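You operate a simulated robot arm through the tools that you are given. There is no shell and no other tool. Be economical: measure what you need, move in short steps, check, and stop when the job is done.

You are at the controls of a simulated robot arm. One attempt, no reset.

JOB
Move the ball from the green tub to the blue board.
Fine: green lid on edge at the lid rest; blue cover waits between board and cup shelf, then goes back over the ball.

The check looks at the end state, three seconds after you hand in, the way a careful person would. Anything else that was tipped, shoved, dropped, spilled or broken makes it a failure. A push-on lid holds only when it is set on centred and level and pressed home; a screw cap is set on level and turned clockwise until tight.

ROBOT AND FRAMES
A 6-joint arm with a two-finger parallel gripper, fixed in place. Base frame: the origin is at the foot of the arm, x ahead of it, y to its left, z up; the work surface is at about z = 85. Units: cm, degrees, N and s.
With the tool pointing down near the work surface it reaches from about 26 to 68 cm from the base axis. Its first joint turns from -66.0 to 66.0 degrees. Payload 2.9 kg.
Tool frame: the origin (TCP) lies between the finger pads and is the grasp point; the fingertips stand 3 cm ahead of it; z points along the fingers, y is the line along which they close. The gripper opens to 11 cm. The fingers are 2 cm wide and 1 cm thick; the gripper's body (4.8 by 11.2 cm) begins 5.5 cm behind the TCP.
Orientation is that of the tool frame in the base frame, as a unit quaternion [x, y, z, w]. With the fingers straight down and closing along the base's y, the tool's x points along the base's -x, its y along +y and its z along -z.

CONTROLS
- The arm moves only by the tool nudge_tool. Its argument "motion" is a list of rows, each a list of 7 numbers: the shift along the tool's x, y, z in units of 50 mm (1.0 is 50 mm), then the turn, a rotation vector about the tool's x, y, z in units of 5 degrees (1.0 is 5 degrees), then the opening, from 0 (shut) to 1 (fully open). In form: [[tx, ty, tz, rx, ry, rz, jaw], ...]. A call has 1 to 10 rows; each row shifts and turns the commanded pose from where the row before left it, along the tool's axes as they then stand. A call with a number of a shift or a turn outside -1 to 1 is refused whole. A row lasts 0.2 s, in which the tool goes at most 5 cm and 8.6 degrees; a call with a longer step from one row to the next is refused whole, and so is a gripper value outside its range. A pose out of reach is approached as far as the arm can. The call stops where the force on the tool passes 40 N (or 10 N more than at its start, if that is more) or the arm is blocked; 0.2 s more then pass. The fingers move at their own pace (about 10.8 cm/s each) and stop on an object; they squeeze with about 42 N. The grip force told is the motor's: it shows also when the fingers shut on nothing. Time passes only in rows, and 0.2 s behind the last, so rows that do not move let the fingers close. The reply holds the time, the measured pose of the TCP, the force on the tool along the base axes, the opening and the grip force, in the units named above and with some noise.
- Cameras (640 x 400 px; columns grow to the right, rows downward): "scene" is fixed at [8.73, 44.86, 137.24]; the picture's right is [-0.60, -0.80, 0.00], its down [-0.53, 0.40, -0.75] and it looks along [0.60, -0.45, -0.66] (base axes); focal length 214 px, centre (320, 200). "wrist" rides on the gripper at [7.2, 1.7, -10.3] in the tool frame; the picture's right is [-0.23, 0.97, 0.00], its down [-0.76, -0.18, -0.62] and it looks along [-0.61, -0.14, 0.78] (tool axes); focal length 222 px, centre (320, 200). There is no depth. A picture from a camera that has moved, and an enlarged one, comes with that camera's place and axes in the base frame and with its lens.
- snapshot(camera): a new picture of that camera. It takes no simulated time.
- inspect(camera, box): a new picture of the part [left, top, right, bottom] of that camera's present view, enlarged. It takes no simulated time.
- job_done(): hands the job in; it is judged then, once.

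Work in short steps. Places have to be worked out from the pictures, the camera data and where the tool is seen: move nearer, look again, correct. Check each grasp and each placing, and mend what went wrong. You have 120 turns and 64 pictures in all, those below and enlarged ones among them. Open the gripper and draw the arm clear of the work before you hand the job in, unless the task says otherwise; then end with one line.

The tools are called after ">>>" as a command line: name --pt "numbers of a row" for each row, then --argument value for the rest, lists and objects as JSON in quotes. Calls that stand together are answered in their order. nudge_tool: Moves the arm, as the interface text tells. Its arguments: {"type":"object","properties":{"motion":{"type":"array","items":{"type":"array","items":{"type":"number"}}}},"required":["motion"]} The other tools are called the same way: snapshot (camera) takes a picture; inspect (camera, box) takes an enlarged picture of a part of a camera's view; job_done () hands the job in.

At the start:

```text
time_s: 0.0
tool_pos: [45.73, -2.89, 122.98]
tcp_rot: [0.0, 1.0, 0.001, 0.0]
ft_force: [0.0, -0.1, -1.3]
grip_width: 11.01
grip_force: 0.2
```

scene: 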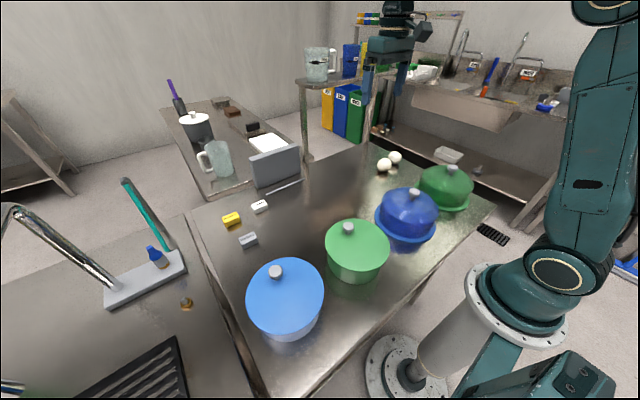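
wrist: 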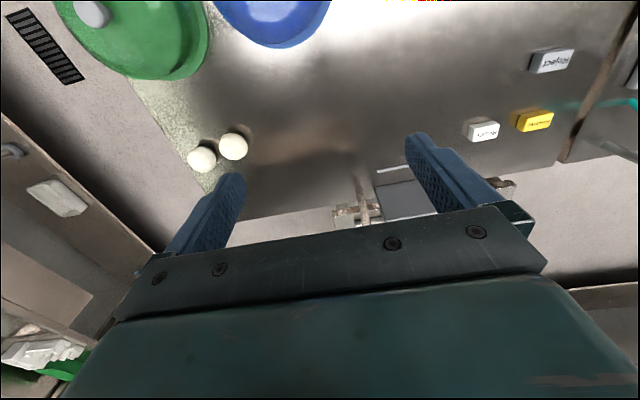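

I look closer at the scene before moving: two tubs with lids, two domed boards, a rest and a shelf.

>>> inspect --camera "scene" --box '[230, 140, 490, 340]'

>>> inspect --camera "scene" --box '[150, 80, 350, 260]'

```text
2.00 times, centred on (360, 240) of scene
camera zoom: at [8.73, 44.86, 137.24], right [-0.6, -0.8, 0.0], down [-0.53, 0.4, -0.75], along [0.6, -0.45, -0.66], focal length 429 px, centre (240, 120)
```

zoom: 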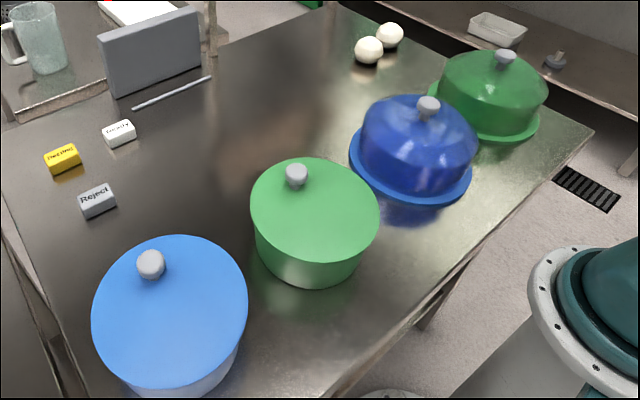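

```text
2.22 times, centred on (250, 170) of scene
camera zoom: at [8.73, 44.86, 137.24], right [-0.6, -0.8, 0.0], down [-0.53, 0.4, -0.75], along [0.6, -0.45, -0.66], focal length 477 px, centre (476, 267)
```

zoom: 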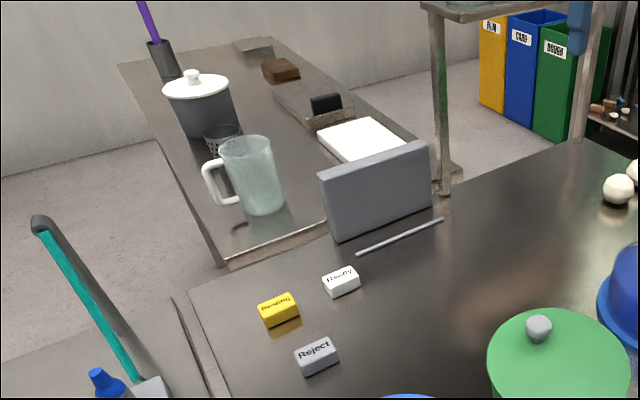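

The rest is a slab at x≈76, y 5–25, with a bar at x≈71. The green tub sits near (28, 19) and the blue board near (30, -6). I move toward the green tub to look from above.

>>> nudge_tool --pt "0.74 0.6 0 0 0 0 1" --pt "0.74 0.6 0 0 0 0 1" --pt "0.74 0.6 0 0 0 0 1" --pt "0.74 0.6 0 0 0 0 1" --pt "0.74 0.6 0 0 0 0 1" --pt "0 0 0 0 0 0 1"

>>> snapshot --camera "wrist"

```text
time_s: 1.4
tool_pos: [27.28, 12.04, 122.7]
tcp_rot: [0.0, 1.0, 0.0, 0.0]
ft_force: [-0.2, -0.4, 0.0]
grip_width: 10.98
grip_force: 0.0
```

```text
59 pictures are left
camera wrist: at [20.05, 13.74, 132.96], right [0.23, 0.97, 0.0], down [0.76, -0.18, 0.62], along [0.61, -0.14, -0.78], focal length 222 px, centre (320, 200)
```

wrist: 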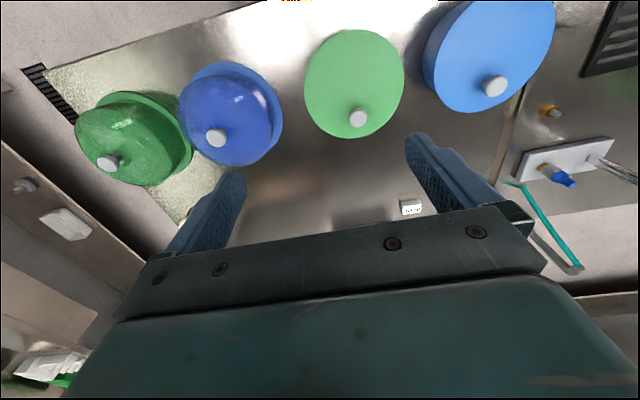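

Triangulating puts the green knob at about (33.6, 17.1, 96), though the lid outline centres near x≈29.5. I zoom in to resolve this.

>>> inspect --camera "wrist" --box '[270, 0, 430, 150]'

>>> inspect --camera "wrist" --box '[60, 40, 300, 190]'

>>> inspect --camera "scene" --box '[300, 190, 420, 300]'

```text
2.67 times, centred on (350, 75) of wrist
camera zoom: at [20.05, 13.74, 132.96], right [0.23, 0.97, 0.0], down [0.76, -0.18, 0.62], along [0.61, -0.14, -0.78], focal length 592 px, centre (240, 533)
```

zoom: 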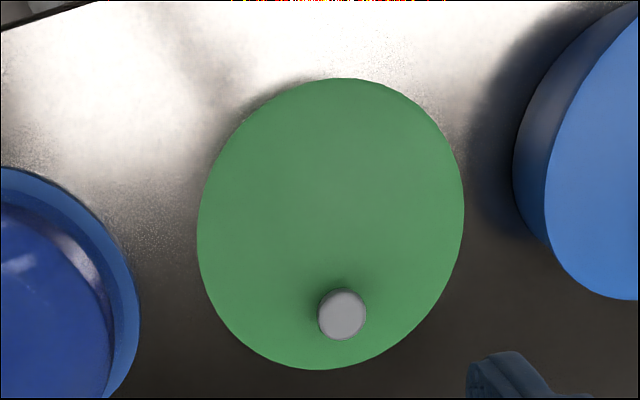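

```text
2.67 times, centred on (180, 115) of wrist
camera zoom: at [20.05, 13.74, 132.96], right [0.23, 0.97, 0.0], down [0.76, -0.18, 0.62], along [0.61, -0.14, -0.78], focal length 592 px, centre (693, 427)
```

zoom: 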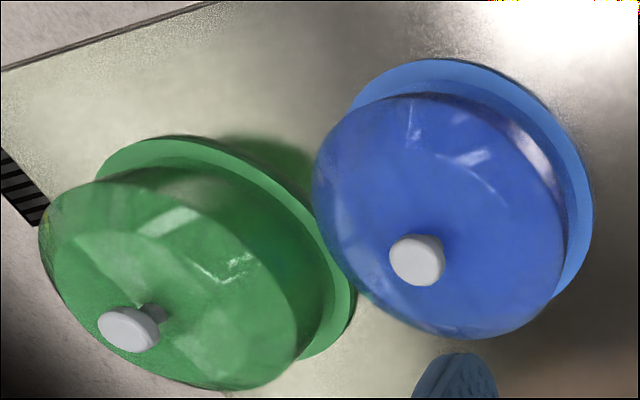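

```text
3.64 times, centred on (360, 245) of scene
camera zoom: at [8.73, 44.86, 137.24], right [-0.6, -0.8, 0.0], down [-0.53, 0.4, -0.75], along [0.6, -0.45, -0.66], focal length 780 px, centre (174, 36)
```

zoom: 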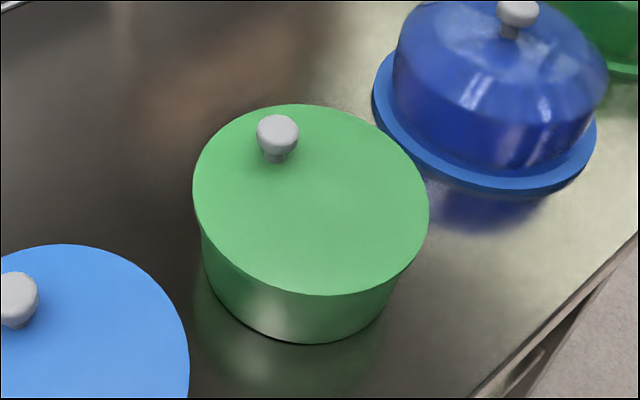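

The knob is really off-centre toward +x by about 4 cm, about 2.9 cm wide, with the lid top at z≈93.5. I go down above the knob and check.

>>> nudge_tool --pt "-0.25 0.2 0.74 0 0 0 0.7" --pt "-0.25 0.2 0.74 0 0 0 0.6" --pt "-0.25 0.2 0.74 0 0 0 0.55" --pt "-0.25 0.2 0.74 0 0 0 0.55" --pt "-0.25 0.2 0.5 0 0 0 0.55" --pt "0 0 0 0 0 0 0.55"

>>> snapshot --camera "wrist"

>>> inspect --camera "scene" --box '[280, 150, 440, 300]'

```text
time_s: 2.8
tool_pos: [33.85, 17.04, 105.6]
tcp_rot: [0.0, 1.0, 0.0, 0.0]
ft_force: [0.1, -0.5, -0.6]
grip_width: 6.05
grip_force: 0.1
```

```text
55 pictures are left
camera wrist: at [26.48, 18.72, 115.86], right [0.23, 0.97, 0.0], down [0.76, -0.18, 0.62], along [0.61, -0.14, -0.78], focal length 222 px, centre (320, 200)
```

wrist: 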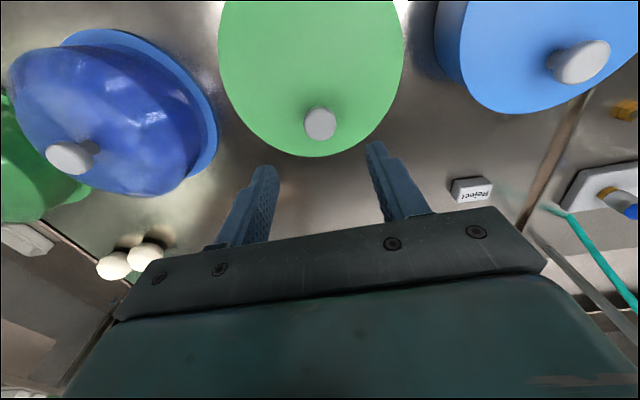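

```text
2.67 times, centred on (360, 225) of scene
camera zoom: at [8.73, 44.86, 137.24], right [-0.6, -0.8, 0.0], down [-0.53, 0.4, -0.75], along [0.6, -0.45, -0.66], focal length 572 px, centre (213, 133)
```

zoom: 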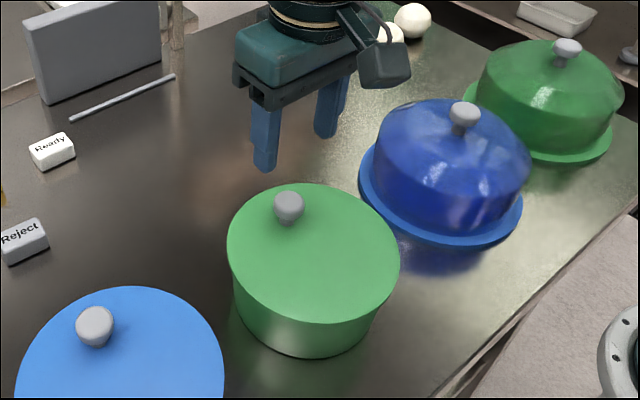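

Both views agree on the knob at (33.4, 17.2, 96). I lower to z≈96.8 and close.

>>> nudge_tool --pt "0.08 0.03 0.6 0 0 0 0.5" --pt "0 0 0.6 0 0 0 0.5" --pt "0 0 0.36 0 0 0 0.5" --pt "0 0 0.2 0 0 0 0.5" --pt "0 0 0 0 0 0 0.5"

>>> snapshot --camera "wrist"

```text
time_s: 4.0
tool_pos: [33.1, 17.04, 96.7]
tcp_rot: [0.0, 1.0, 0.0, 0.0]
ft_force: [0.7, 0.3, -0.4]
grip_width: 5.51
grip_force: 0.0
```

```text
53 pictures are left
camera wrist: at [25.92, 18.93, 106.95], right [0.23, 0.97, 0.0], down [0.76, -0.18, 0.62], along [0.61, -0.14, -0.78], focal length 222 px, centre (320, 200)
```

wrist: 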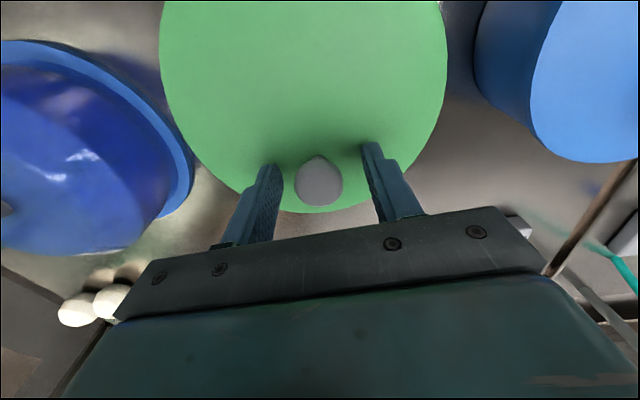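

The knob is between the fingers. I close and hold.

>>> nudge_tool --pt "-0.08 0.02 0 0 0 0 0.3" --pt "0 0 0 0 0 0 0" --pt "0 0 0 0 0 0 0" --pt "0 0 0 0 0 0 0"

```text
time_s: 5.0
tool_pos: [33.68, 17.18, 96.78]
tcp_rot: [0.0, 1.0, 0.0, 0.0]
ft_force: [0.8, -0.2, -0.2]
grip_width: 2.84
grip_force: 42.1
```

The grip holds at 2.84 cm. I lift slowly and watch the force.

>>> nudge_tool --pt "0 0 -0.1 0 0 0 0" --pt "0 0 -0.1 0 0 0 0" --pt "0 0 -0.2 0 0 0 0" --pt "0 0 -0.2 0 0 0 0" --pt "0 0 0 0 0 0 0"

>>> inspect --camera "scene" --box '[280, 150, 440, 300]'

```text
time_s: 6.2
tool_pos: [33.63, 17.31, 99.95]
tcp_rot: [0.0, 1.0, 0.0, -0.001]
ft_force: [0.5, 0.5, -0.1]
grip_width: 2.83
grip_force: 42.3
```

```text
2.67 times, centred on (360, 225) of scene
camera zoom: at [8.73, 44.86, 137.24], right [-0.6, -0.8, 0.0], down [-0.53, 0.4, -0.75], along [0.6, -0.45, -0.66], focal length 572 px, centre (213, 133)
```

zoom: 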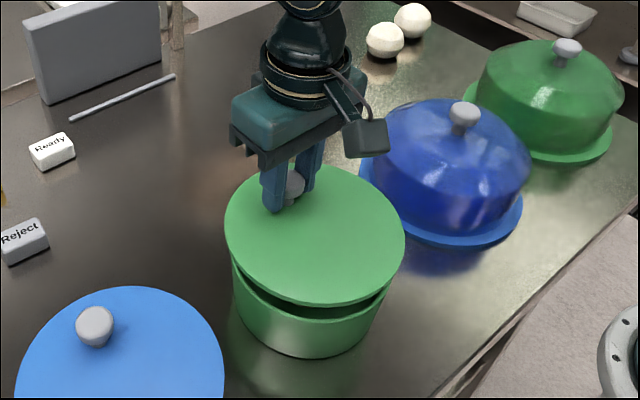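

The lid came off level. I raise it higher and look toward the tub.

>>> nudge_tool --pt "0 0 -0.5 0 0 0 0" --pt "0 0 -0.7 0 0 0 0" --pt "0 0 -0.7 0 0 0 0" --pt "0 0 -0.7 0 0 0 0" --pt "0 0 -0.5 0 0 0 0" --pt "0 0 0 0 0 0 0"

>>> snapshot --camera "scene"

```text
time_s: 7.6
tool_pos: [33.35, 17.24, 115.46]
tcp_rot: [0.0, 1.0, 0.0, 0.0]
ft_force: [0.9, -0.1, -0.6]
grip_width: 2.84
grip_force: 42.3
```

```text
51 pictures are left
```

scene: 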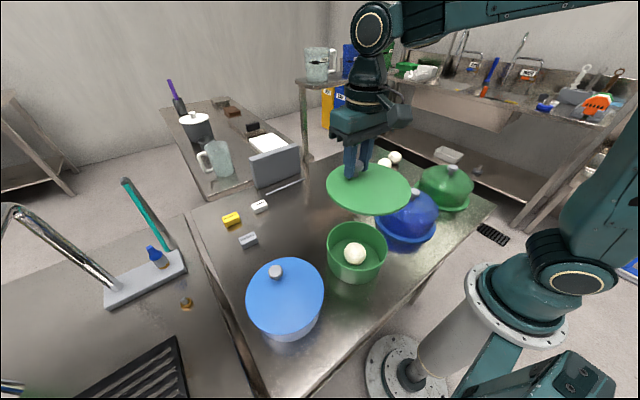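

The ball is visible in the tub. Before carrying the lid over, I measure the rest in detail.

>>> inspect --camera "scene" --box '[240, 130, 320, 205]'

```text
5.33 times, centred on (280, 168) of scene
camera zoom: at [8.73, 44.86, 137.24], right [-0.6, -0.8, 0.0], down [-0.53, 0.4, -0.75], along [0.6, -0.45, -0.66], focal length 1144 px, centre (533, 373)
```

zoom: 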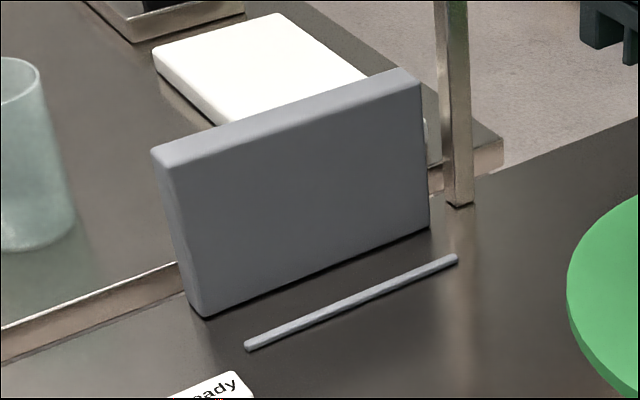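

The rest's slab face is at x≈75.5 (top z≈97.7), with the bar at x≈70.7. I carry the lid to about x=52, y=15 and start pitching.

>>> nudge_tool --pt "-0.6 -0.08 0 0 0 0 0" --pt "-0.8 -0.08 0 0 0 0 0" --pt "-0.8 -0.08 0 0 0 0 0" --pt "-0.8 -0.08 0 0 0 0 0" --pt "-0.7 -0.08 0 0 0 0 0" --pt "0 0 0 0 0 0 0"

>>> nudge_tool --pt "0 0 0 0 -0.6 0 0" --pt "0 0 0 0 -0.9 0 0" --pt "0 0 0 0 -1 0 0" --pt "0 0 0 0 -1 0 0" --pt "0 0 0 0 -1 0 0" --pt "0 0 0 0 -1 0 0" --pt "0 0 0 0 -1 0 0" --pt "0 0 0 0 -1 0 0" --pt "0 0 0 0 -1 0 0" --pt "0 0 0 0 0 0 0"

>>> snapshot --camera "scene"

```text
time_s: 9.0
tool_pos: [51.87, 15.3, 115.32]
tcp_rot: [0.001, 1.0, 0.0, 0.0]
ft_force: [-0.2, 0.2, -1.3]
grip_width: 2.81
grip_force: 42.3
```

```text
time_s: 11.2
tool_pos: [51.98, 15.35, 115.43]
tcp_rot: [-0.001, 0.932, 0.001, 0.362]
ft_force: [0.5, -0.3, 0.4]
grip_width: 2.83
grip_force: 41.8
```

```text
49 pictures are left
```

scene: 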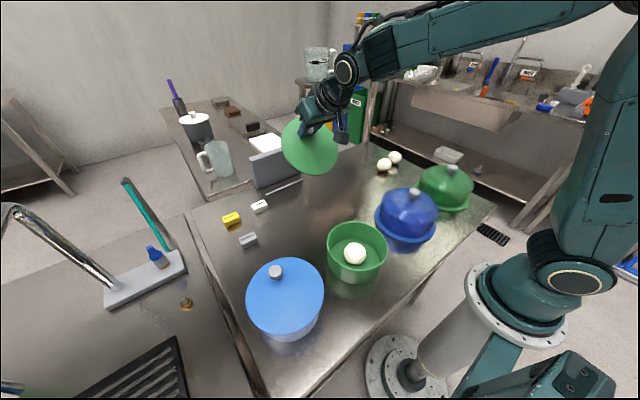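

The pitch goes the right way (42.5° so far). I continue to about 75° and check clearance.

>>> nudge_tool --pt "0 0 0 0 -1 0 0" --pt "0 0 0 0 -1 0 0" --pt "0 0 0 0 -1 0 0" --pt "0 0 0 0 -1 0 0" --pt "0 0 0 0 -1 0 0" --pt "0 0 0 0 -1 0 0" --pt "0 0 0 0 -0.5 0 0" --pt "0 0 0 0 0 0 0"

>>> inspect --camera "scene" --box '[230, 80, 390, 205]'

```text
time_s: 13.0
tool_pos: [52.07, 15.22, 115.4]
tcp_rot: [0.001, 0.794, -0.001, 0.608]
ft_force: [-0.3, 0.3, -0.4]
grip_width: 2.82
grip_force: 42.1
```

```text
3.20 times, centred on (310, 142) of scene
camera zoom: at [8.73, 44.86, 137.24], right [-0.6, -0.8, 0.0], down [-0.53, 0.4, -0.75], along [0.6, -0.45, -0.66], focal length 686 px, centre (352, 384)
```

zoom: 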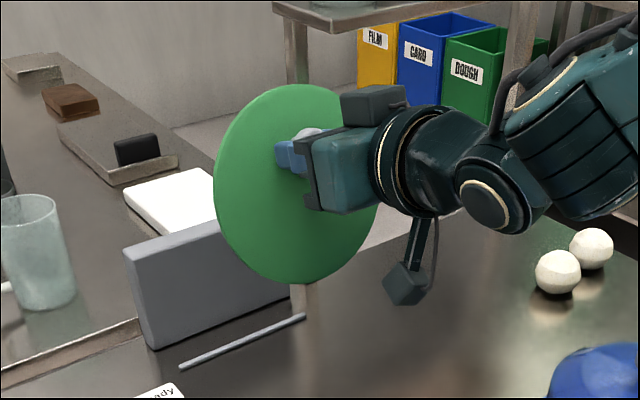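

The lid is held vertical as planned. I pitch 5° more to about 80° and advance to x≈70.9, above the rest.

>>> nudge_tool --pt "0 0 0 0 -1 0 0" --pt "-0.11 0 0.6 0 0 0 0" --pt "-0.13 0 0.75 0 0 0 0" --pt "-0.13 0 0.75 0 0 0 0" --pt "-0.13 0 0.75 0 0 0 0" --pt "-0.1 0 0.57 0 0 0 0" --pt "-0.05 0 0.3 0 0 0 0" --pt "0 0 0 0 0 0 0" --pt "0 0 0 0 0 0 0"

>>> inspect --camera "scene" --box '[230, 80, 390, 205]'

```text
time_s: 15.0
tool_pos: [70.87, 15.32, 115.22]
tcp_rot: [0.0, 0.766, 0.0, 0.643]
ft_force: [-0.5, -0.6, -1.2]
grip_width: 2.82
grip_force: 41.7
```

```text
3.20 times, centred on (310, 142) of scene
camera zoom: at [8.73, 44.86, 137.24], right [-0.6, -0.8, 0.0], down [-0.53, 0.4, -0.75], along [0.6, -0.45, -0.66], focal length 686 px, centre (352, 384)
```

zoom: 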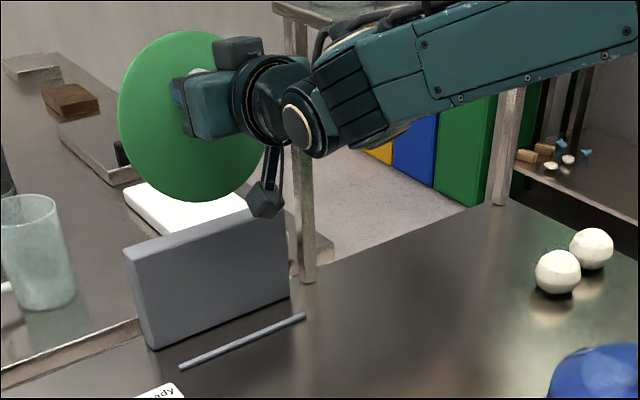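

Reached. I lower 14.5 cm in place and check the clearance at slab and bar.

>>> nudge_tool --pt "0.6 0 0.106 0 0 0 0" --pt "0.6 0 0.106 0 0 0 0" --pt "0.6 0 0.106 0 0 0 0" --pt "0.5 0 0.088 0 0 0 0" --pt "0.4 0 0.07 0 0 0 0" --pt "0.15 0 0.026 0 0 0 0" --pt "0 0 0 0 0 0 0"

>>> inspect --camera "scene" --box '[230, 110, 350, 205]'

```text
time_s: 16.6
tool_pos: [70.88, 15.22, 100.92]
tcp_rot: [0.0, 0.765, 0.001, 0.644]
ft_force: [-24.5, 2.5, 13.3]
grip_width: 2.81
grip_force: 43.0
```

```text
4.21 times, centred on (290, 158) of scene
camera zoom: at [8.63, 44.86, 137.24], right [-0.6, -0.8, 0.0], down [-0.53, 0.4, -0.75], along [0.6, -0.45, -0.66], focal length 903 px, centre (446, 379)
```

zoom: 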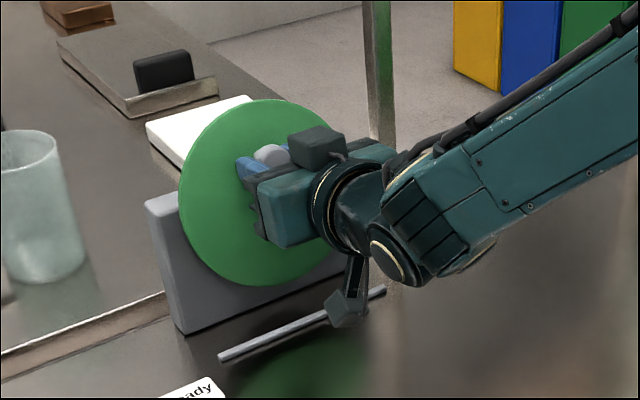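

A force of -24 N along x means the lid's back is touching the slab. I back off 1 cm.

>>> nudge_tool --pt "0.017 0 -0.1 0 0 0 0" --pt "0.017 0 -0.1 0 0 0 0" --pt "0 0 0 0 0 0 0"

>>> inspect --camera "scene" --box '[230, 110, 350, 205]'

```text
time_s: 17.4
tool_pos: [69.89, 15.27, 100.87]
tcp_rot: [0.0, 0.767, 0.0, 0.642]
ft_force: [0.4, -0.4, -1.5]
grip_width: 2.83
grip_force: 42.0
```

```text
4.21 times, centred on (290, 158) of scene
camera zoom: at [8.73, 44.86, 137.24], right [-0.6, -0.8, 0.0], down [-0.53, 0.4, -0.75], along [0.6, -0.45, -0.66], focal length 903 px, centre (446, 379)
```

zoom: 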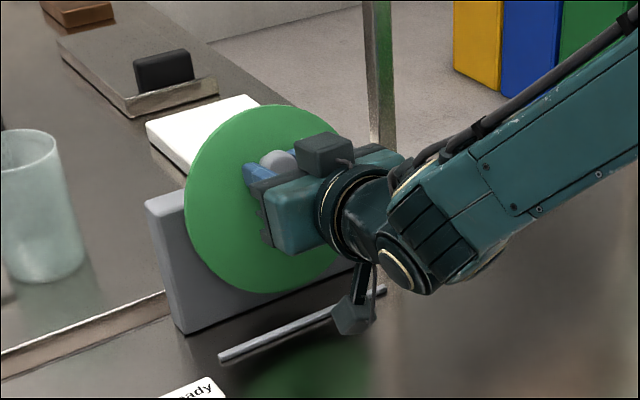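

Free again. I set a slightly steeper angle (82.5°) at x≈70.3, then go down in small steps to table contact.

>>> nudge_tool --pt "-0.01 0 0.08 0 -0.5 0 0" --pt "0.2 0 0.026 0 0 0 0" --pt "0.2 0 0.026 0 0 0 0" --pt "0.1 0 0.013 0 0 0 0" --pt "0 0 0 0 0 0 0"

>>> nudge_tool --pt "0.05 0 0.0065 0 0 0 0" --pt "0.05 0 0.0065 0 0 0 0" --pt "0 0 0 0 0 0 0"

>>> inspect --camera "scene" --box '[230, 110, 350, 205]'

```text
time_s: 18.6
tool_pos: [70.36, 15.16, 98.35]
tcp_rot: [0.0, 0.752, 0.0, 0.66]
ft_force: [-0.9, -0.4, -0.7]
grip_width: 2.84
grip_force: 41.8
```

```text
time_s: 19.4
tool_pos: [70.31, 15.25, 97.95]
tcp_rot: [0.0, 0.751, 0.0, 0.66]
ft_force: [-15.9, -0.4, 4.5]
grip_width: 2.84
grip_force: 42.3
```

```text
4.21 times, centred on (290, 158) of scene
camera zoom: at [8.67, 44.85, 137.24], right [-0.6, -0.8, 0.0], down [-0.53, 0.4, -0.75], along [0.6, -0.45, -0.66], focal length 903 px, centre (446, 379)
```

zoom: 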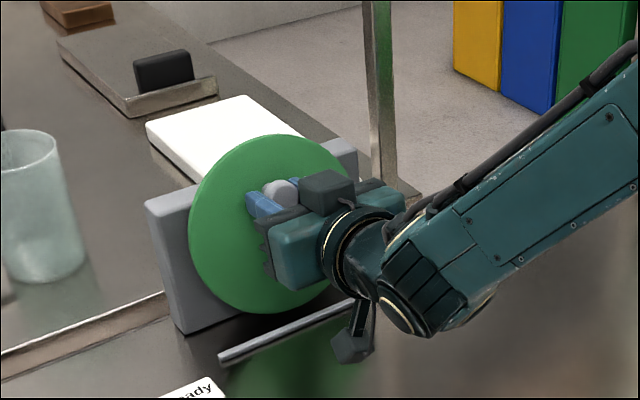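

Contact again, mostly along x (slab). I back off 0.4 cm and continue down gently.

>>> nudge_tool --pt "0.01 0 -0.08 0 0 0 0" --pt "0.05 0 0.0065 0 0 0 0" --pt "0.05 0 0.0065 0 0 0 0" --pt "0 0 0 0 0 0 0"

>>> inspect --camera "scene" --box '[260, 130, 330, 195]'

```text
time_s: 20.4
tool_pos: [69.94, 15.28, 97.25]
tcp_rot: [0.0, 0.751, 0.0, 0.66]
ft_force: [0.2, -0.6, -1.0]
grip_width: 2.85
grip_force: 41.8
```

```text
6.15 times, centred on (295, 162) of scene
camera zoom: at [8.73, 44.86, 137.24], right [-0.6, -0.8, 0.0], down [-0.53, 0.4, -0.75], along [0.6, -0.45, -0.66], focal length 1320 px, centre (474, 431)
```

zoom: 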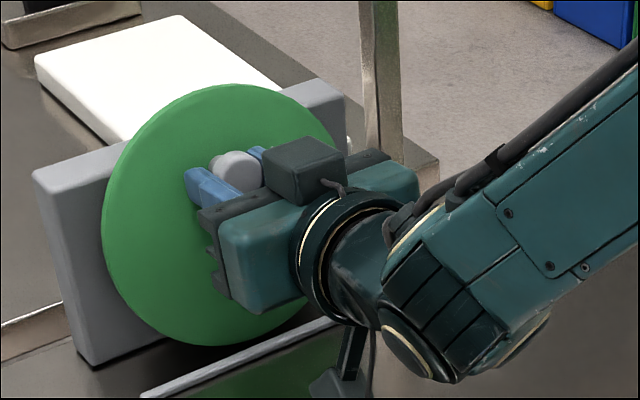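

The lid edge now hangs between bar and slab. I keep lowering in 2 mm steps until the table pushes back.

>>> nudge_tool --pt "0.04 0 0.005 0 0 0 0" --pt "0.04 0 0.005 0 0 0 0" --pt "0 0 0 0 0 0 0"

>>> nudge_tool --pt "0.04 0 0.005 0 0 0 0" --pt "0 0 0 0 0 0 0"

```text
time_s: 21.2
tool_pos: [69.92, 15.29, 97.21]
tcp_rot: [0.0, 0.75, 0.0, 0.661]
ft_force: [-0.9, 0.0, 11.2]
grip_width: 2.83
grip_force: 42.2
```

```text
time_s: 21.8
tool_pos: [69.8, 15.46, 97.17]
tcp_rot: [0.0, 0.749, 0.001, 0.663]
ft_force: [-2.6, 2.3, 23.6]
grip_width: 2.84
grip_force: 42.3
```

The foot is on the table at z≈97.2, as predicted. I relieve the load, move forward to just touch the slab, and open the jaws a little.

>>> nudge_tool --pt "-0.06 0 0 0 0 0 0" --pt "-0.006 0 0.05 0 0 0 0" --pt "0 0 0 0 0 0 0"

>>> nudge_tool --pt "0 0 0 0 0 0 0.29" --pt "0 0 0 0 0 0 0.32" --pt "0 0 0 0 0 0 0.34" --pt "0 0 0 0 0 0 0.36"

>>> inspect --camera "scene" --box '[260, 130, 330, 195]'

```text
time_s: 22.6
tool_pos: [70.09, 15.29, 97.15]
tcp_rot: [-0.001, 0.751, 0.001, 0.66]
ft_force: [-13.4, 1.7, 19.8]
grip_width: 2.86
grip_force: 41.6
```

```text
time_s: 23.6
tool_pos: [70.19, 15.3, 97.06]
tcp_rot: [0.0, 0.752, 0.0, 0.659]
ft_force: [0.4, -0.1, 0.4]
grip_width: 3.97
grip_force: 0.2
```

```text
6.15 times, centred on (295, 162) of scene
camera zoom: at [8.73, 44.86, 137.24], right [-0.6, -0.8, 0.0], down [-0.53, 0.4, -0.75], along [0.6, -0.45, -0.66], focal length 1320 px, centre (474, 431)
```

zoom: 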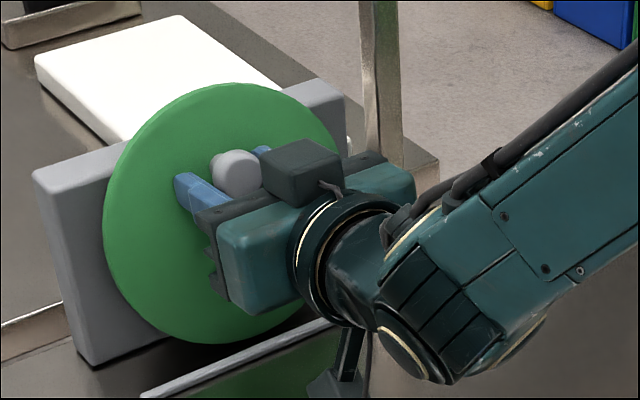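

The lid stays put. I open wider and withdraw straight back along the tool axis.

>>> nudge_tool --pt "0 0 0 0 0 0 0.5" --pt "0 0 0 0 0 0 0.5" --pt "0 0 -0.3 0 0 0 0.5" --pt "0 0 -0.5 0 0 0 0.5" --pt "0 0 -0.7 0 0 0 0.5" --pt "-0.3 0 -0.7 0 0 0 0.5" --pt "-0.6 0 -0.6 0 0 0 0.5" --pt "-0.7 0 -0.5 0 0 0 0.5" --pt "-0.7 0 -0.5 0 0 0 0.5" --pt "0 0 0 0 0 0 0.5"

>>> inspect --camera "scene" --box '[230, 80, 390, 205]'

```text
time_s: 25.8
tool_pos: [52.59, 15.32, 111.0]
tcp_rot: [-0.001, 0.751, 0.0, 0.66]
ft_force: [-0.8, 0.2, -0.4]
grip_width: 5.51
grip_force: 0.1
```

```text
3.20 times, centred on (310, 142) of scene
camera zoom: at [8.73, 44.86, 137.24], right [-0.6, -0.8, 0.0], down [-0.53, 0.4, -0.75], along [0.6, -0.45, -0.66], focal length 686 px, centre (352, 384)
```

zoom: 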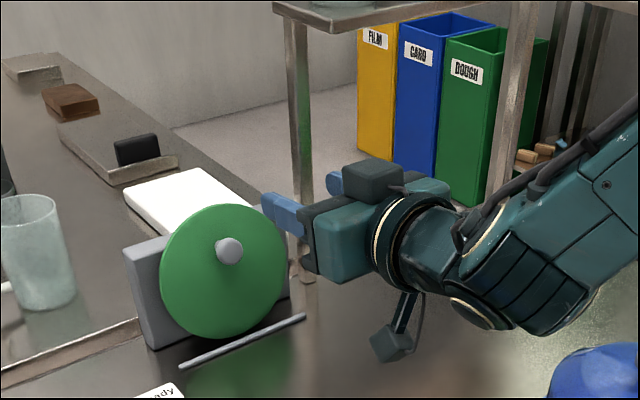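

The green lid leans safely in the rest. I pitch the tool back down and then go for the blue cover, whose knob triangulates to (31, -6.9, 96.7).

>>> nudge_tool --pt "0 0 0 0 1 0 0.5" --pt "0 0 0 0 1 0 0.5" --pt "0 0 0 0 1 0 0.5" --pt "0 0 0 0 1 0 0.5" --pt "0 0 0 0 1 0 0.5" --pt "0 0 0 0 1 0 0.5" --pt "0 0 0 0 1 0 0.5" --pt "0 0 0 0 1 0 0.5" --pt "0 0 0 0 1 0 0.5" --pt "0 0 0 0 1 0 0.5"

>>> nudge_tool --pt "0 0 0 0 1 0 0.5" --pt "0 0 0 0 1 0 0.5" --pt "0 0 0 0 1 0 0.5" --pt "0 0 0 0 1 0 0.5" --pt "0 0 0 0 1 0 0.5" --pt "0 0 0 0 1 0 0.5" --pt "0 0 0 0 0.5 0 0.5" --pt "0 0 0 0 0 0 0.5"

```text
time_s: 28.0
tool_pos: [52.79, 15.29, 110.95]
tcp_rot: [0.0, 0.96, 0.0, 0.279]
ft_force: [-0.4, -0.8, 0.2]
grip_width: 5.49
grip_force: 0.1
```

```text
time_s: 29.8
tool_pos: [52.82, 15.37, 111.0]
tcp_rot: [0.0, 1.0, -0.001, 0.0]
ft_force: [-0.1, -0.5, -1.1]
grip_width: 5.51
grip_force: 0.1
```

Tool is down again. I move above the blue cover and look.

>>> nudge_tool --pt "0.545 -0.556 0 0 0 0 0.5" --pt "0.545 -0.556 0 0 0 0 0.5" --pt "0.545 -0.556 0 0 0 0 0.5" --pt "0.545 -0.556 0 0 0 0 0.5" --pt "0.545 -0.556 0 0 0 0 0.5" --pt "0.545 -0.556 0 0 0 0 0.5" --pt "0.545 -0.556 0 0 0 0 0.5" --pt "0.545 -0.556 0 0 0 0 0.5" --pt "0 0 0 0 0 0 0.5"

>>> snapshot --camera "wrist"

>>> inspect --camera "scene" --box '[340, 150, 480, 260]'

```text
time_s: 31.8
tool_pos: [30.88, -6.96, 110.93]
tcp_rot: [0.0, 1.0, 0.001, 0.0]
ft_force: [0.3, 0.9, 0.4]
grip_width: 5.48
grip_force: 0.1
```

```text
40 pictures are left
camera wrist: at [23.52, -5.21, 121.15], right [0.23, 0.97, 0.0], down [0.76, -0.18, 0.62], along [0.61, -0.14, -0.78], focal length 222 px, centre (320, 200)
```

wrist: 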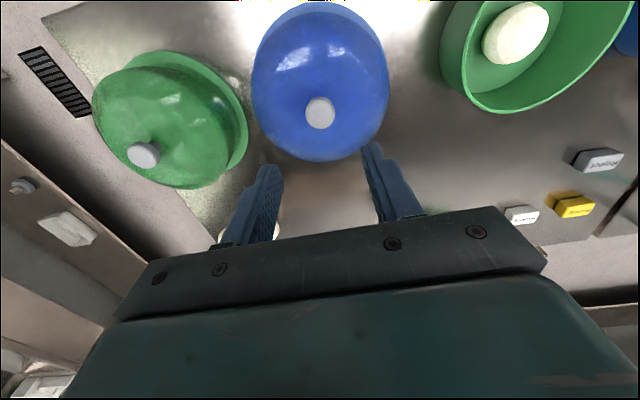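

```text
3.64 times, centred on (410, 205) of scene
camera zoom: at [8.73, 44.86, 137.24], right [-0.6, -0.8, 0.0], down [-0.53, 0.4, -0.75], along [0.6, -0.45, -0.66], focal length 780 px, centre (-7, 182)
```

zoom: 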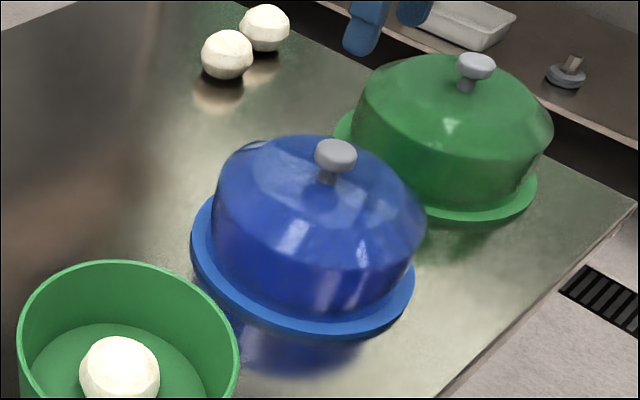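

Knob confirmed at (31.0, -6.9, 96.7). I lower to z≈97.2 and close on it.

>>> nudge_tool --pt "-0.02 0 0.7 0 0 0 0.5" --pt "0 0 0.7 0 0 0 0.5" --pt "0 0 0.7 0 0 0 0.5" --pt "0 0 0.45 0 0 0 0.5" --pt "0 0 0.2 0 0 0 0.5" --pt "0 0 0 0 0 0 0.5"

>>> snapshot --camera "wrist"

```text
time_s: 33.2
tool_pos: [31.13, -6.93, 97.26]
tcp_rot: [0.0, 1.0, 0.0, 0.001]
ft_force: [-1.3, 0.2, 5.7]
grip_width: 5.53
grip_force: 0.0
stopped in row 6: the force on the tool passed its limit (the readings are from after the stop); the commanded pose is now the measured one
```

```text
38 pictures are left
camera wrist: at [23.79, -5.11, 107.5], right [0.23, 0.97, 0.0], down [0.76, -0.18, 0.63], along [0.61, -0.14, -0.78], focal length 222 px, centre (320, 200)
```

wrist: 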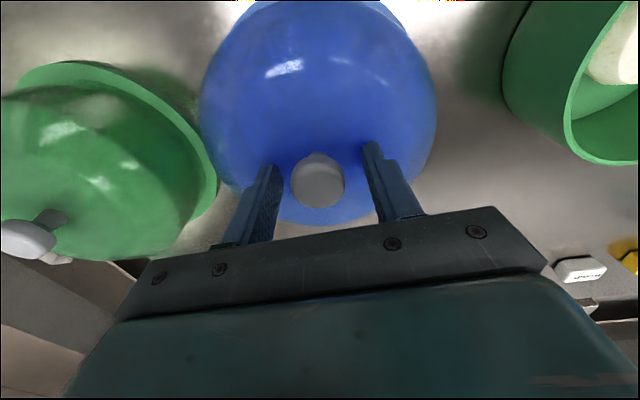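

The fingertips touched the dome at z≈97.3. I rise 0.5 cm and then close.

>>> nudge_tool --pt "0 0 -0.1 0 0 0 0.5" --pt "0 0 0 0 0 0 0.3" --pt "0 0 0 0 0 0 0" --pt "0 0 0 0 0 0 0" --pt "0 0 0 0 0 0 0"

```text
time_s: 34.4
tool_pos: [31.04, -6.87, 97.74]
tcp_rot: [0.0, 1.0, 0.0, 0.002]
ft_force: [-0.3, 0.5, -0.2]
grip_width: 3.04
grip_force: 41.9
```

Gripped at 3.04 cm. I lift slowly and look.

>>> nudge_tool --pt "0 0 -0.1 0 0 0 0" --pt "0 0 -0.2 0 0 0 0" --pt "0 0 -0.3 0 0 0 0" --pt "0 0 -0.5 0 0 0 0" --pt "0 0 -0.7 0 0 0 0" --pt "0 0 -0.7 0 0 0 0" --pt "0 0 0 0 0 0 0"

>>> inspect --camera "scene" --box '[320, 120, 480, 270]'

```text
time_s: 36.0
tool_pos: [31.0, -6.75, 110.18]
tcp_rot: [0.001, 1.0, 0.001, 0.002]
ft_force: [-0.6, 0.4, -1.4]
grip_width: 3.05
grip_force: 42.3
```

```text
2.67 times, centred on (400, 195) of scene
camera zoom: at [8.73, 44.86, 137.24], right [-0.6, -0.8, 0.0], down [-0.53, 0.4, -0.75], along [0.6, -0.45, -0.66], focal length 572 px, centre (107, 213)
```

zoom: 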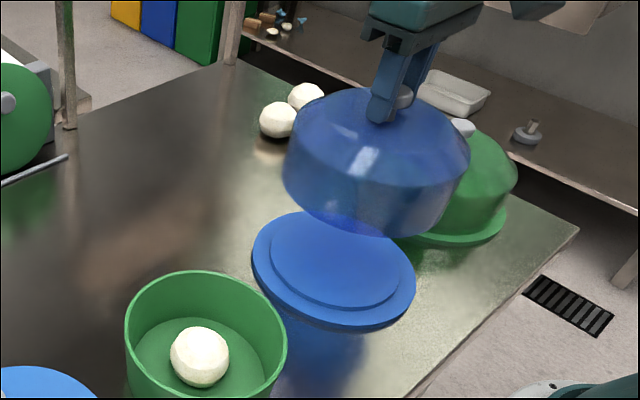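

The cover is off and the board has a raised central disc around (31, -6.7). I carry the cover to about (54, -8), between board and cup shelf.

>>> nudge_tool --pt "-0.6 -0.04 0 0 0 0 0" --pt "-0.8 -0.04 0 0 0 0 0" --pt "-0.9 -0.04 0 0 0 0 0" --pt "-0.9 -0.04 0 0 0 0 0" --pt "-0.8 -0.04 0 0 0 0 0" --pt "-0.6 -0.04 0 0 0 0 0" --pt "0 0 0.7 0 0 0 0" --pt "0 0 0.8 0 0 0 0" --pt "0 0 0.5 0 0 0 0" --pt "0 0 0 0 0 0 0"

>>> snapshot --camera "scene"

```text
time_s: 38.2
tool_pos: [53.96, -8.11, 100.27]
tcp_rot: [0.0, 1.0, -0.001, 0.001]
ft_force: [0.6, -0.4, -1.1]
grip_width: 3.02
grip_force: 42.4
```

```text
36 pictures are left
```

scene: 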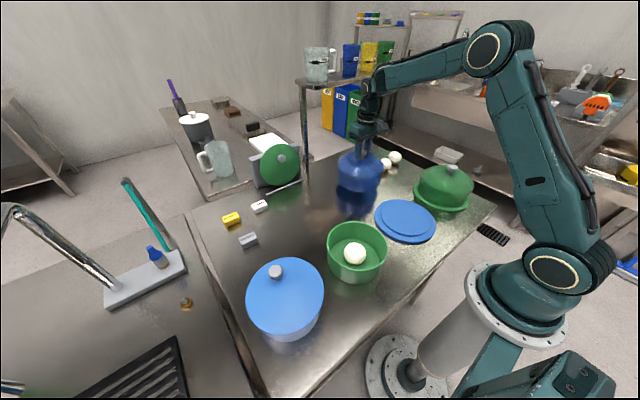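

Clear of everything. I lower in small steps to contact.

>>> nudge_tool --pt "0 0 0.3 0 0 0 0" --pt "0 0 0.2 0 0 0 0" --pt "0 0 0.1 0 0 0 0" --pt "0 0 0.05 0 0 0 0" --pt "0 0 0.05 0 0 0 0" --pt "0 0 0.05 0 0 0 0" --pt "0 0 0 0 0 0 0"

```text
time_s: 39.8
tool_pos: [54.26, -8.06, 96.83]
tcp_rot: [0.0, 1.0, -0.001, 0.003]
ft_force: [-7.2, 2.2, 24.9]
grip_width: 3.06
grip_force: 42.2
```

Contact with the table. I relieve, open, and rise.

>>> nudge_tool --pt "0 0 -0.05 0 0 0 0" --pt "0 0 0 0 0 0 0.35" --pt "0 0 0 0 0 0 0.5" --pt "0 0 0 0 0 0 0.5" --pt "0 0 -0.3 0 0 0 0.5" --pt "0 0 -0.8 0 0 0 0.5" --pt "0 0 -0.9 0 0 0 0.5" --pt "0 0 -0.9 0 0 0 0.5" --pt "0 0 0 0 0 0 0.5"

>>> inspect --camera "scene" --box '[240, 110, 480, 300]'

```text
time_s: 41.8
tool_pos: [54.2, -7.95, 111.53]
tcp_rot: [0.001, 1.0, 0.0, 0.002]
ft_force: [-0.1, -0.1, 1.1]
grip_width: 5.48
grip_force: 0.0
```

```text
2.11 times, centred on (360, 205) of scene
camera zoom: at [8.73, 44.86, 137.24], right [-0.6, -0.8, 0.0], down [-0.53, 0.4, -0.75], along [0.6, -0.45, -0.66], focal length 452 px, centre (236, 190)
```

zoom: 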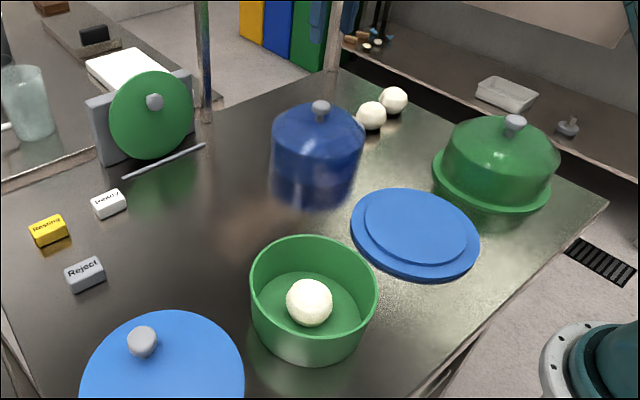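

The cover stands well. The ball (about 5.8 cm) lies in the tub near (30, 17.2). I move above it.

>>> nudge_tool --pt "0.484 0.504 0 0 0 0 0.7" --pt "0.484 0.504 0 0 0 0 0.7" --pt "0.484 0.504 0 0 0 0 0.7" --pt "0.484 0.504 0 0 0 0 0.7" --pt "0.484 0.504 0 0 0 0 0.7" --pt "0.484 0.504 0 0 0 0 0.7" --pt "0.484 0.504 0 0 0 0 0.7" --pt "0.484 0.504 0 0 0 0 0.7" --pt "0.484 0.504 0 0 0 0 0.7" --pt "0.484 0.504 0.4 0 0 0 0.7"

>>> snapshot --camera "wrist"

```text
time_s: 44.0
tool_pos: [30.01, 17.44, 109.32]
tcp_rot: [-0.001, 1.0, -0.001, 0.002]
ft_force: [0.0, 0.5, -1.5]
grip_width: 7.69
grip_force: 0.1
```

```text
34 pictures are left
camera wrist: at [22.72, 19.12, 119.48], right [0.23, 0.97, 0.0], down [0.76, -0.18, 0.63], along [0.61, -0.14, -0.78], focal length 222 px, centre (320, 200)
```

wrist: 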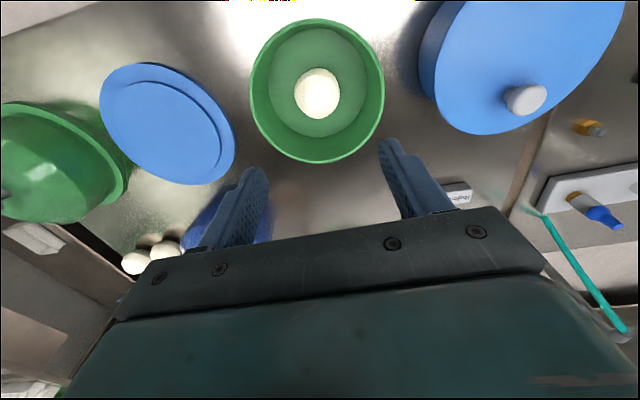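

Ball centre triangulates to (29.8, 17.2, 88.7). I descend in two stages inside the tub.

>>> nudge_tool --pt "0.03 -0.04 0.7 0 0 0 0.7" --pt "0 0 0.8 0 0 0 0.7" --pt "0 0 0.7 0 0 0 0.7" --pt "0 0 0.5 0 0 0 0.7" --pt "0 0 0 0 0 0 0.7"

>>> snapshot --camera "wrist"

```text
time_s: 45.2
tool_pos: [29.71, 16.66, 95.67]
tcp_rot: [0.0, 1.0, 0.0, 0.002]
ft_force: [0.2, 0.3, -0.3]
grip_width: 7.69
grip_force: 0.0
```

```text
33 pictures are left
camera wrist: at [22.53, 18.53, 105.93], right [0.23, 0.97, 0.0], down [0.76, -0.18, 0.63], along [0.61, -0.14, -0.78], focal length 222 px, centre (320, 200)
```

wrist: 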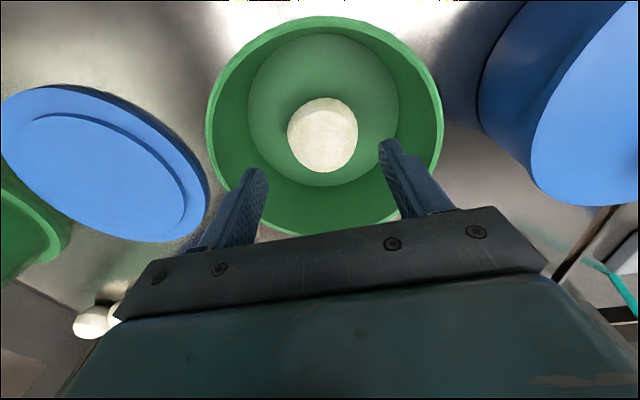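

Ball is at (29.6, 17.2). I correct y by +0.5 cm and go down to z≈89.6.

>>> nudge_tool --pt "0.02 0.09 0.4 0 0 0 0.7" --pt "0 0 0.4 0 0 0 0.7" --pt "0 0 0.3 0 0 0 0.7" --pt "0 0 0.1 0 0 0 0.7" --pt "0 0 0 0 0 0 0.7"

>>> snapshot --camera "wrist"

```text
time_s: 46.4
tool_pos: [29.76, 17.3, 89.67]
tcp_rot: [0.0, 1.0, 0.001, 0.001]
ft_force: [0.3, 0.1, 1.3]
grip_width: 7.7
grip_force: 0.1
```

```text
32 pictures are left
camera wrist: at [22.39, 19.17, 99.89], right [0.23, 0.97, 0.0], down [0.76, -0.18, 0.63], along [0.61, -0.14, -0.78], focal length 222 px, centre (320, 200)
```

wrist: 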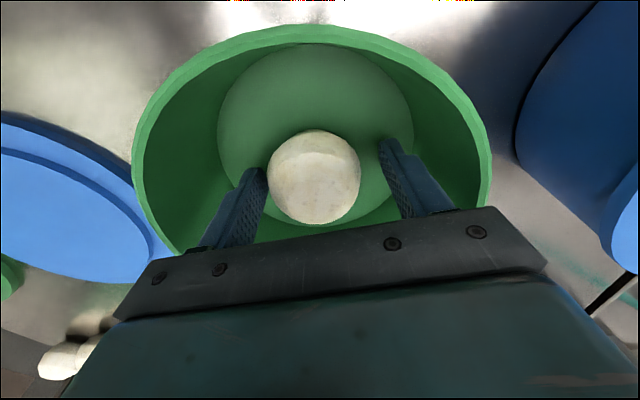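

The ball is between the fingers. I shift slightly and close gently toward 5.7 cm.

>>> nudge_tool --pt "0.07 0 0 0 0 0 0.65" --pt "0 0 0 0 0 0 0.55" --pt "0 0 0 0 0 0 0.5" --pt "0 0 0 0 0 0 0.5"

```text
time_s: 47.4
tool_pos: [29.36, 17.37, 89.71]
tcp_rot: [0.001, 1.0, -0.001, 0.002]
ft_force: [0.4, 0.0, 0.3]
grip_width: 5.66
grip_force: 42.5
```

The ball is held at 5.66 cm. I lift it out and carry it above the blue board.

>>> nudge_tool --pt "0 0 -0.3 0 0 0 0.4" --pt "0 0 -0.6 0 0 0 0.4" --pt "0 0 -0.8 0 0 0 0.4" --pt "0 0 -0.9 0 0 0 0.4" --pt "0 0 0 0 0 0 0.4"

>>> nudge_tool --pt "-0.05 -0.6 0 0 0 0 0.4" --pt "-0.05 -0.7 0 0 0 0 0.4" --pt "-0.05 -0.7 0 0 0 0 0.4" --pt "-0.05 -0.7 0 0 0 0 0.4" --pt "-0.05 -0.7 0 0 0 0 0.4" --pt "-0.05 -0.7 0 0 0 0 0.4" --pt "-0.03 -0.7 0 0 0 0 0.4" --pt "0 0 0 0 0 0 0.4"

>>> snapshot --camera "wrist"

>>> inspect --camera "scene" --box '[320, 120, 480, 270]'

```text
time_s: 48.6
tool_pos: [29.27, 17.18, 102.92]
tcp_rot: [0.0, 1.0, 0.0, 0.003]
ft_force: [0.1, 0.8, -1.3]
grip_width: 5.64
grip_force: 42.2
```

```text
time_s: 50.4
tool_pos: [30.84, -6.89, 102.74]
tcp_rot: [-0.001, 1.0, -0.001, 0.001]
ft_force: [0.8, 0.8, -1.6]
grip_width: 5.63
grip_force: 41.8
```

```text
31 pictures are left
camera wrist: at [23.54, -5.04, 112.98], right [0.23, 0.97, 0.0], down [0.76, -0.18, 0.63], along [0.61, -0.14, -0.78], focal length 222 px, centre (320, 200)
```

wrist: 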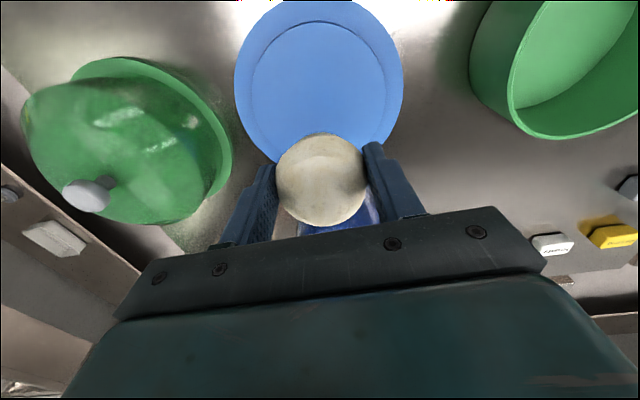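

```text
2.67 times, centred on (400, 195) of scene
camera zoom: at [8.73, 44.86, 137.24], right [-0.6, -0.8, 0.0], down [-0.53, 0.4, -0.75], along [0.6, -0.45, -0.66], focal length 572 px, centre (107, 213)
```

zoom: 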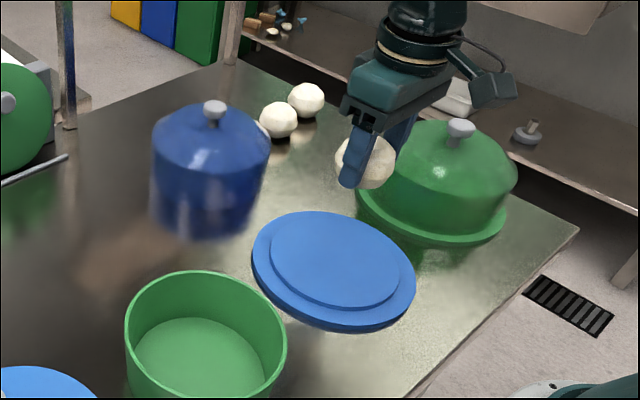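

The tool is centred over the board at (30.8, -6.8). I lower the ball and feel for contact.

>>> nudge_tool --pt "0 0 0.6 0 0 0 0.4" --pt "0 0 0.7 0 0 0 0.4" --pt "0 0 0.5 0 0 0 0.4" --pt "0 0 0.2 0 0 0 0.4" --pt "0 0 0 0 0 0 0.4"

>>> nudge_tool --pt "0 0 0.06 0 0 0 0.4" --pt "0 0 0.06 0 0 0 0.4" --pt "0 0 0.06 0 0 0 0.4" --pt "0 0 0 0 0 0 0.4"

>>> inspect --camera "scene" --box '[350, 160, 470, 260]'

```text
time_s: 51.6
tool_pos: [31.02, -6.54, 92.94]
tcp_rot: [-0.001, 1.0, -0.001, 0.002]
ft_force: [1.0, -0.4, -1.9]
grip_width: 5.64
grip_force: 41.8
```

```text
time_s: 52.6
tool_pos: [30.81, -6.7, 91.91]
tcp_rot: [0.0, 1.0, 0.0, 0.002]
ft_force: [-0.4, 0.7, -1.7]
grip_width: 5.64
grip_force: 42.0
```

```text
4.00 times, centred on (410, 210) of scene
camera zoom: at [8.73, 44.86, 137.24], right [-0.6, -0.8, 0.0], down [-0.53, 0.4, -0.75], along [0.6, -0.45, -0.66], focal length 858 px, centre (-40, 160)
```

zoom: 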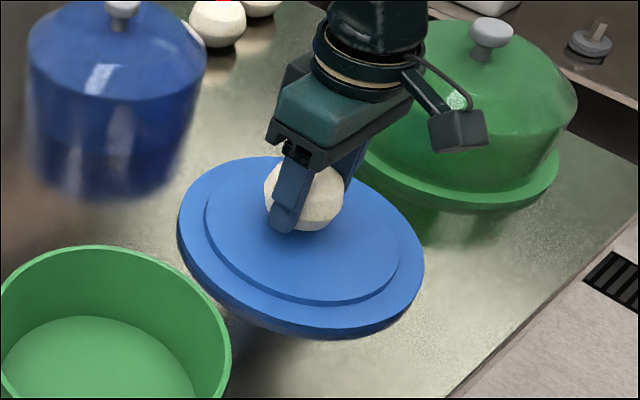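

Still in the air. I continue in 3 mm steps.

>>> nudge_tool --pt "0 0 0.06 0 0 0 0.4" --pt "0 0 0.06 0 0 0 0.4" --pt "0 0 0 0 0 0 0.4"

>>> nudge_tool --pt "0 0 0.05 0 0 0 0.4" --pt "0 0 0.05 0 0 0 0.4" --pt "0 0 0 0 0 0 0.4"

```text
time_s: 53.4
tool_pos: [30.97, -6.63, 91.19]
tcp_rot: [0.001, 1.0, 0.001, 0.001]
ft_force: [0.0, 0.2, -1.3]
grip_width: 5.65
grip_force: 41.8
```

```text
time_s: 54.2
tool_pos: [31.02, -6.72, 90.68]
tcp_rot: [0.0, 1.0, 0.0, 0.001]
ft_force: [-0.4, -0.3, -1.6]
grip_width: 5.61
grip_force: 42.4
```

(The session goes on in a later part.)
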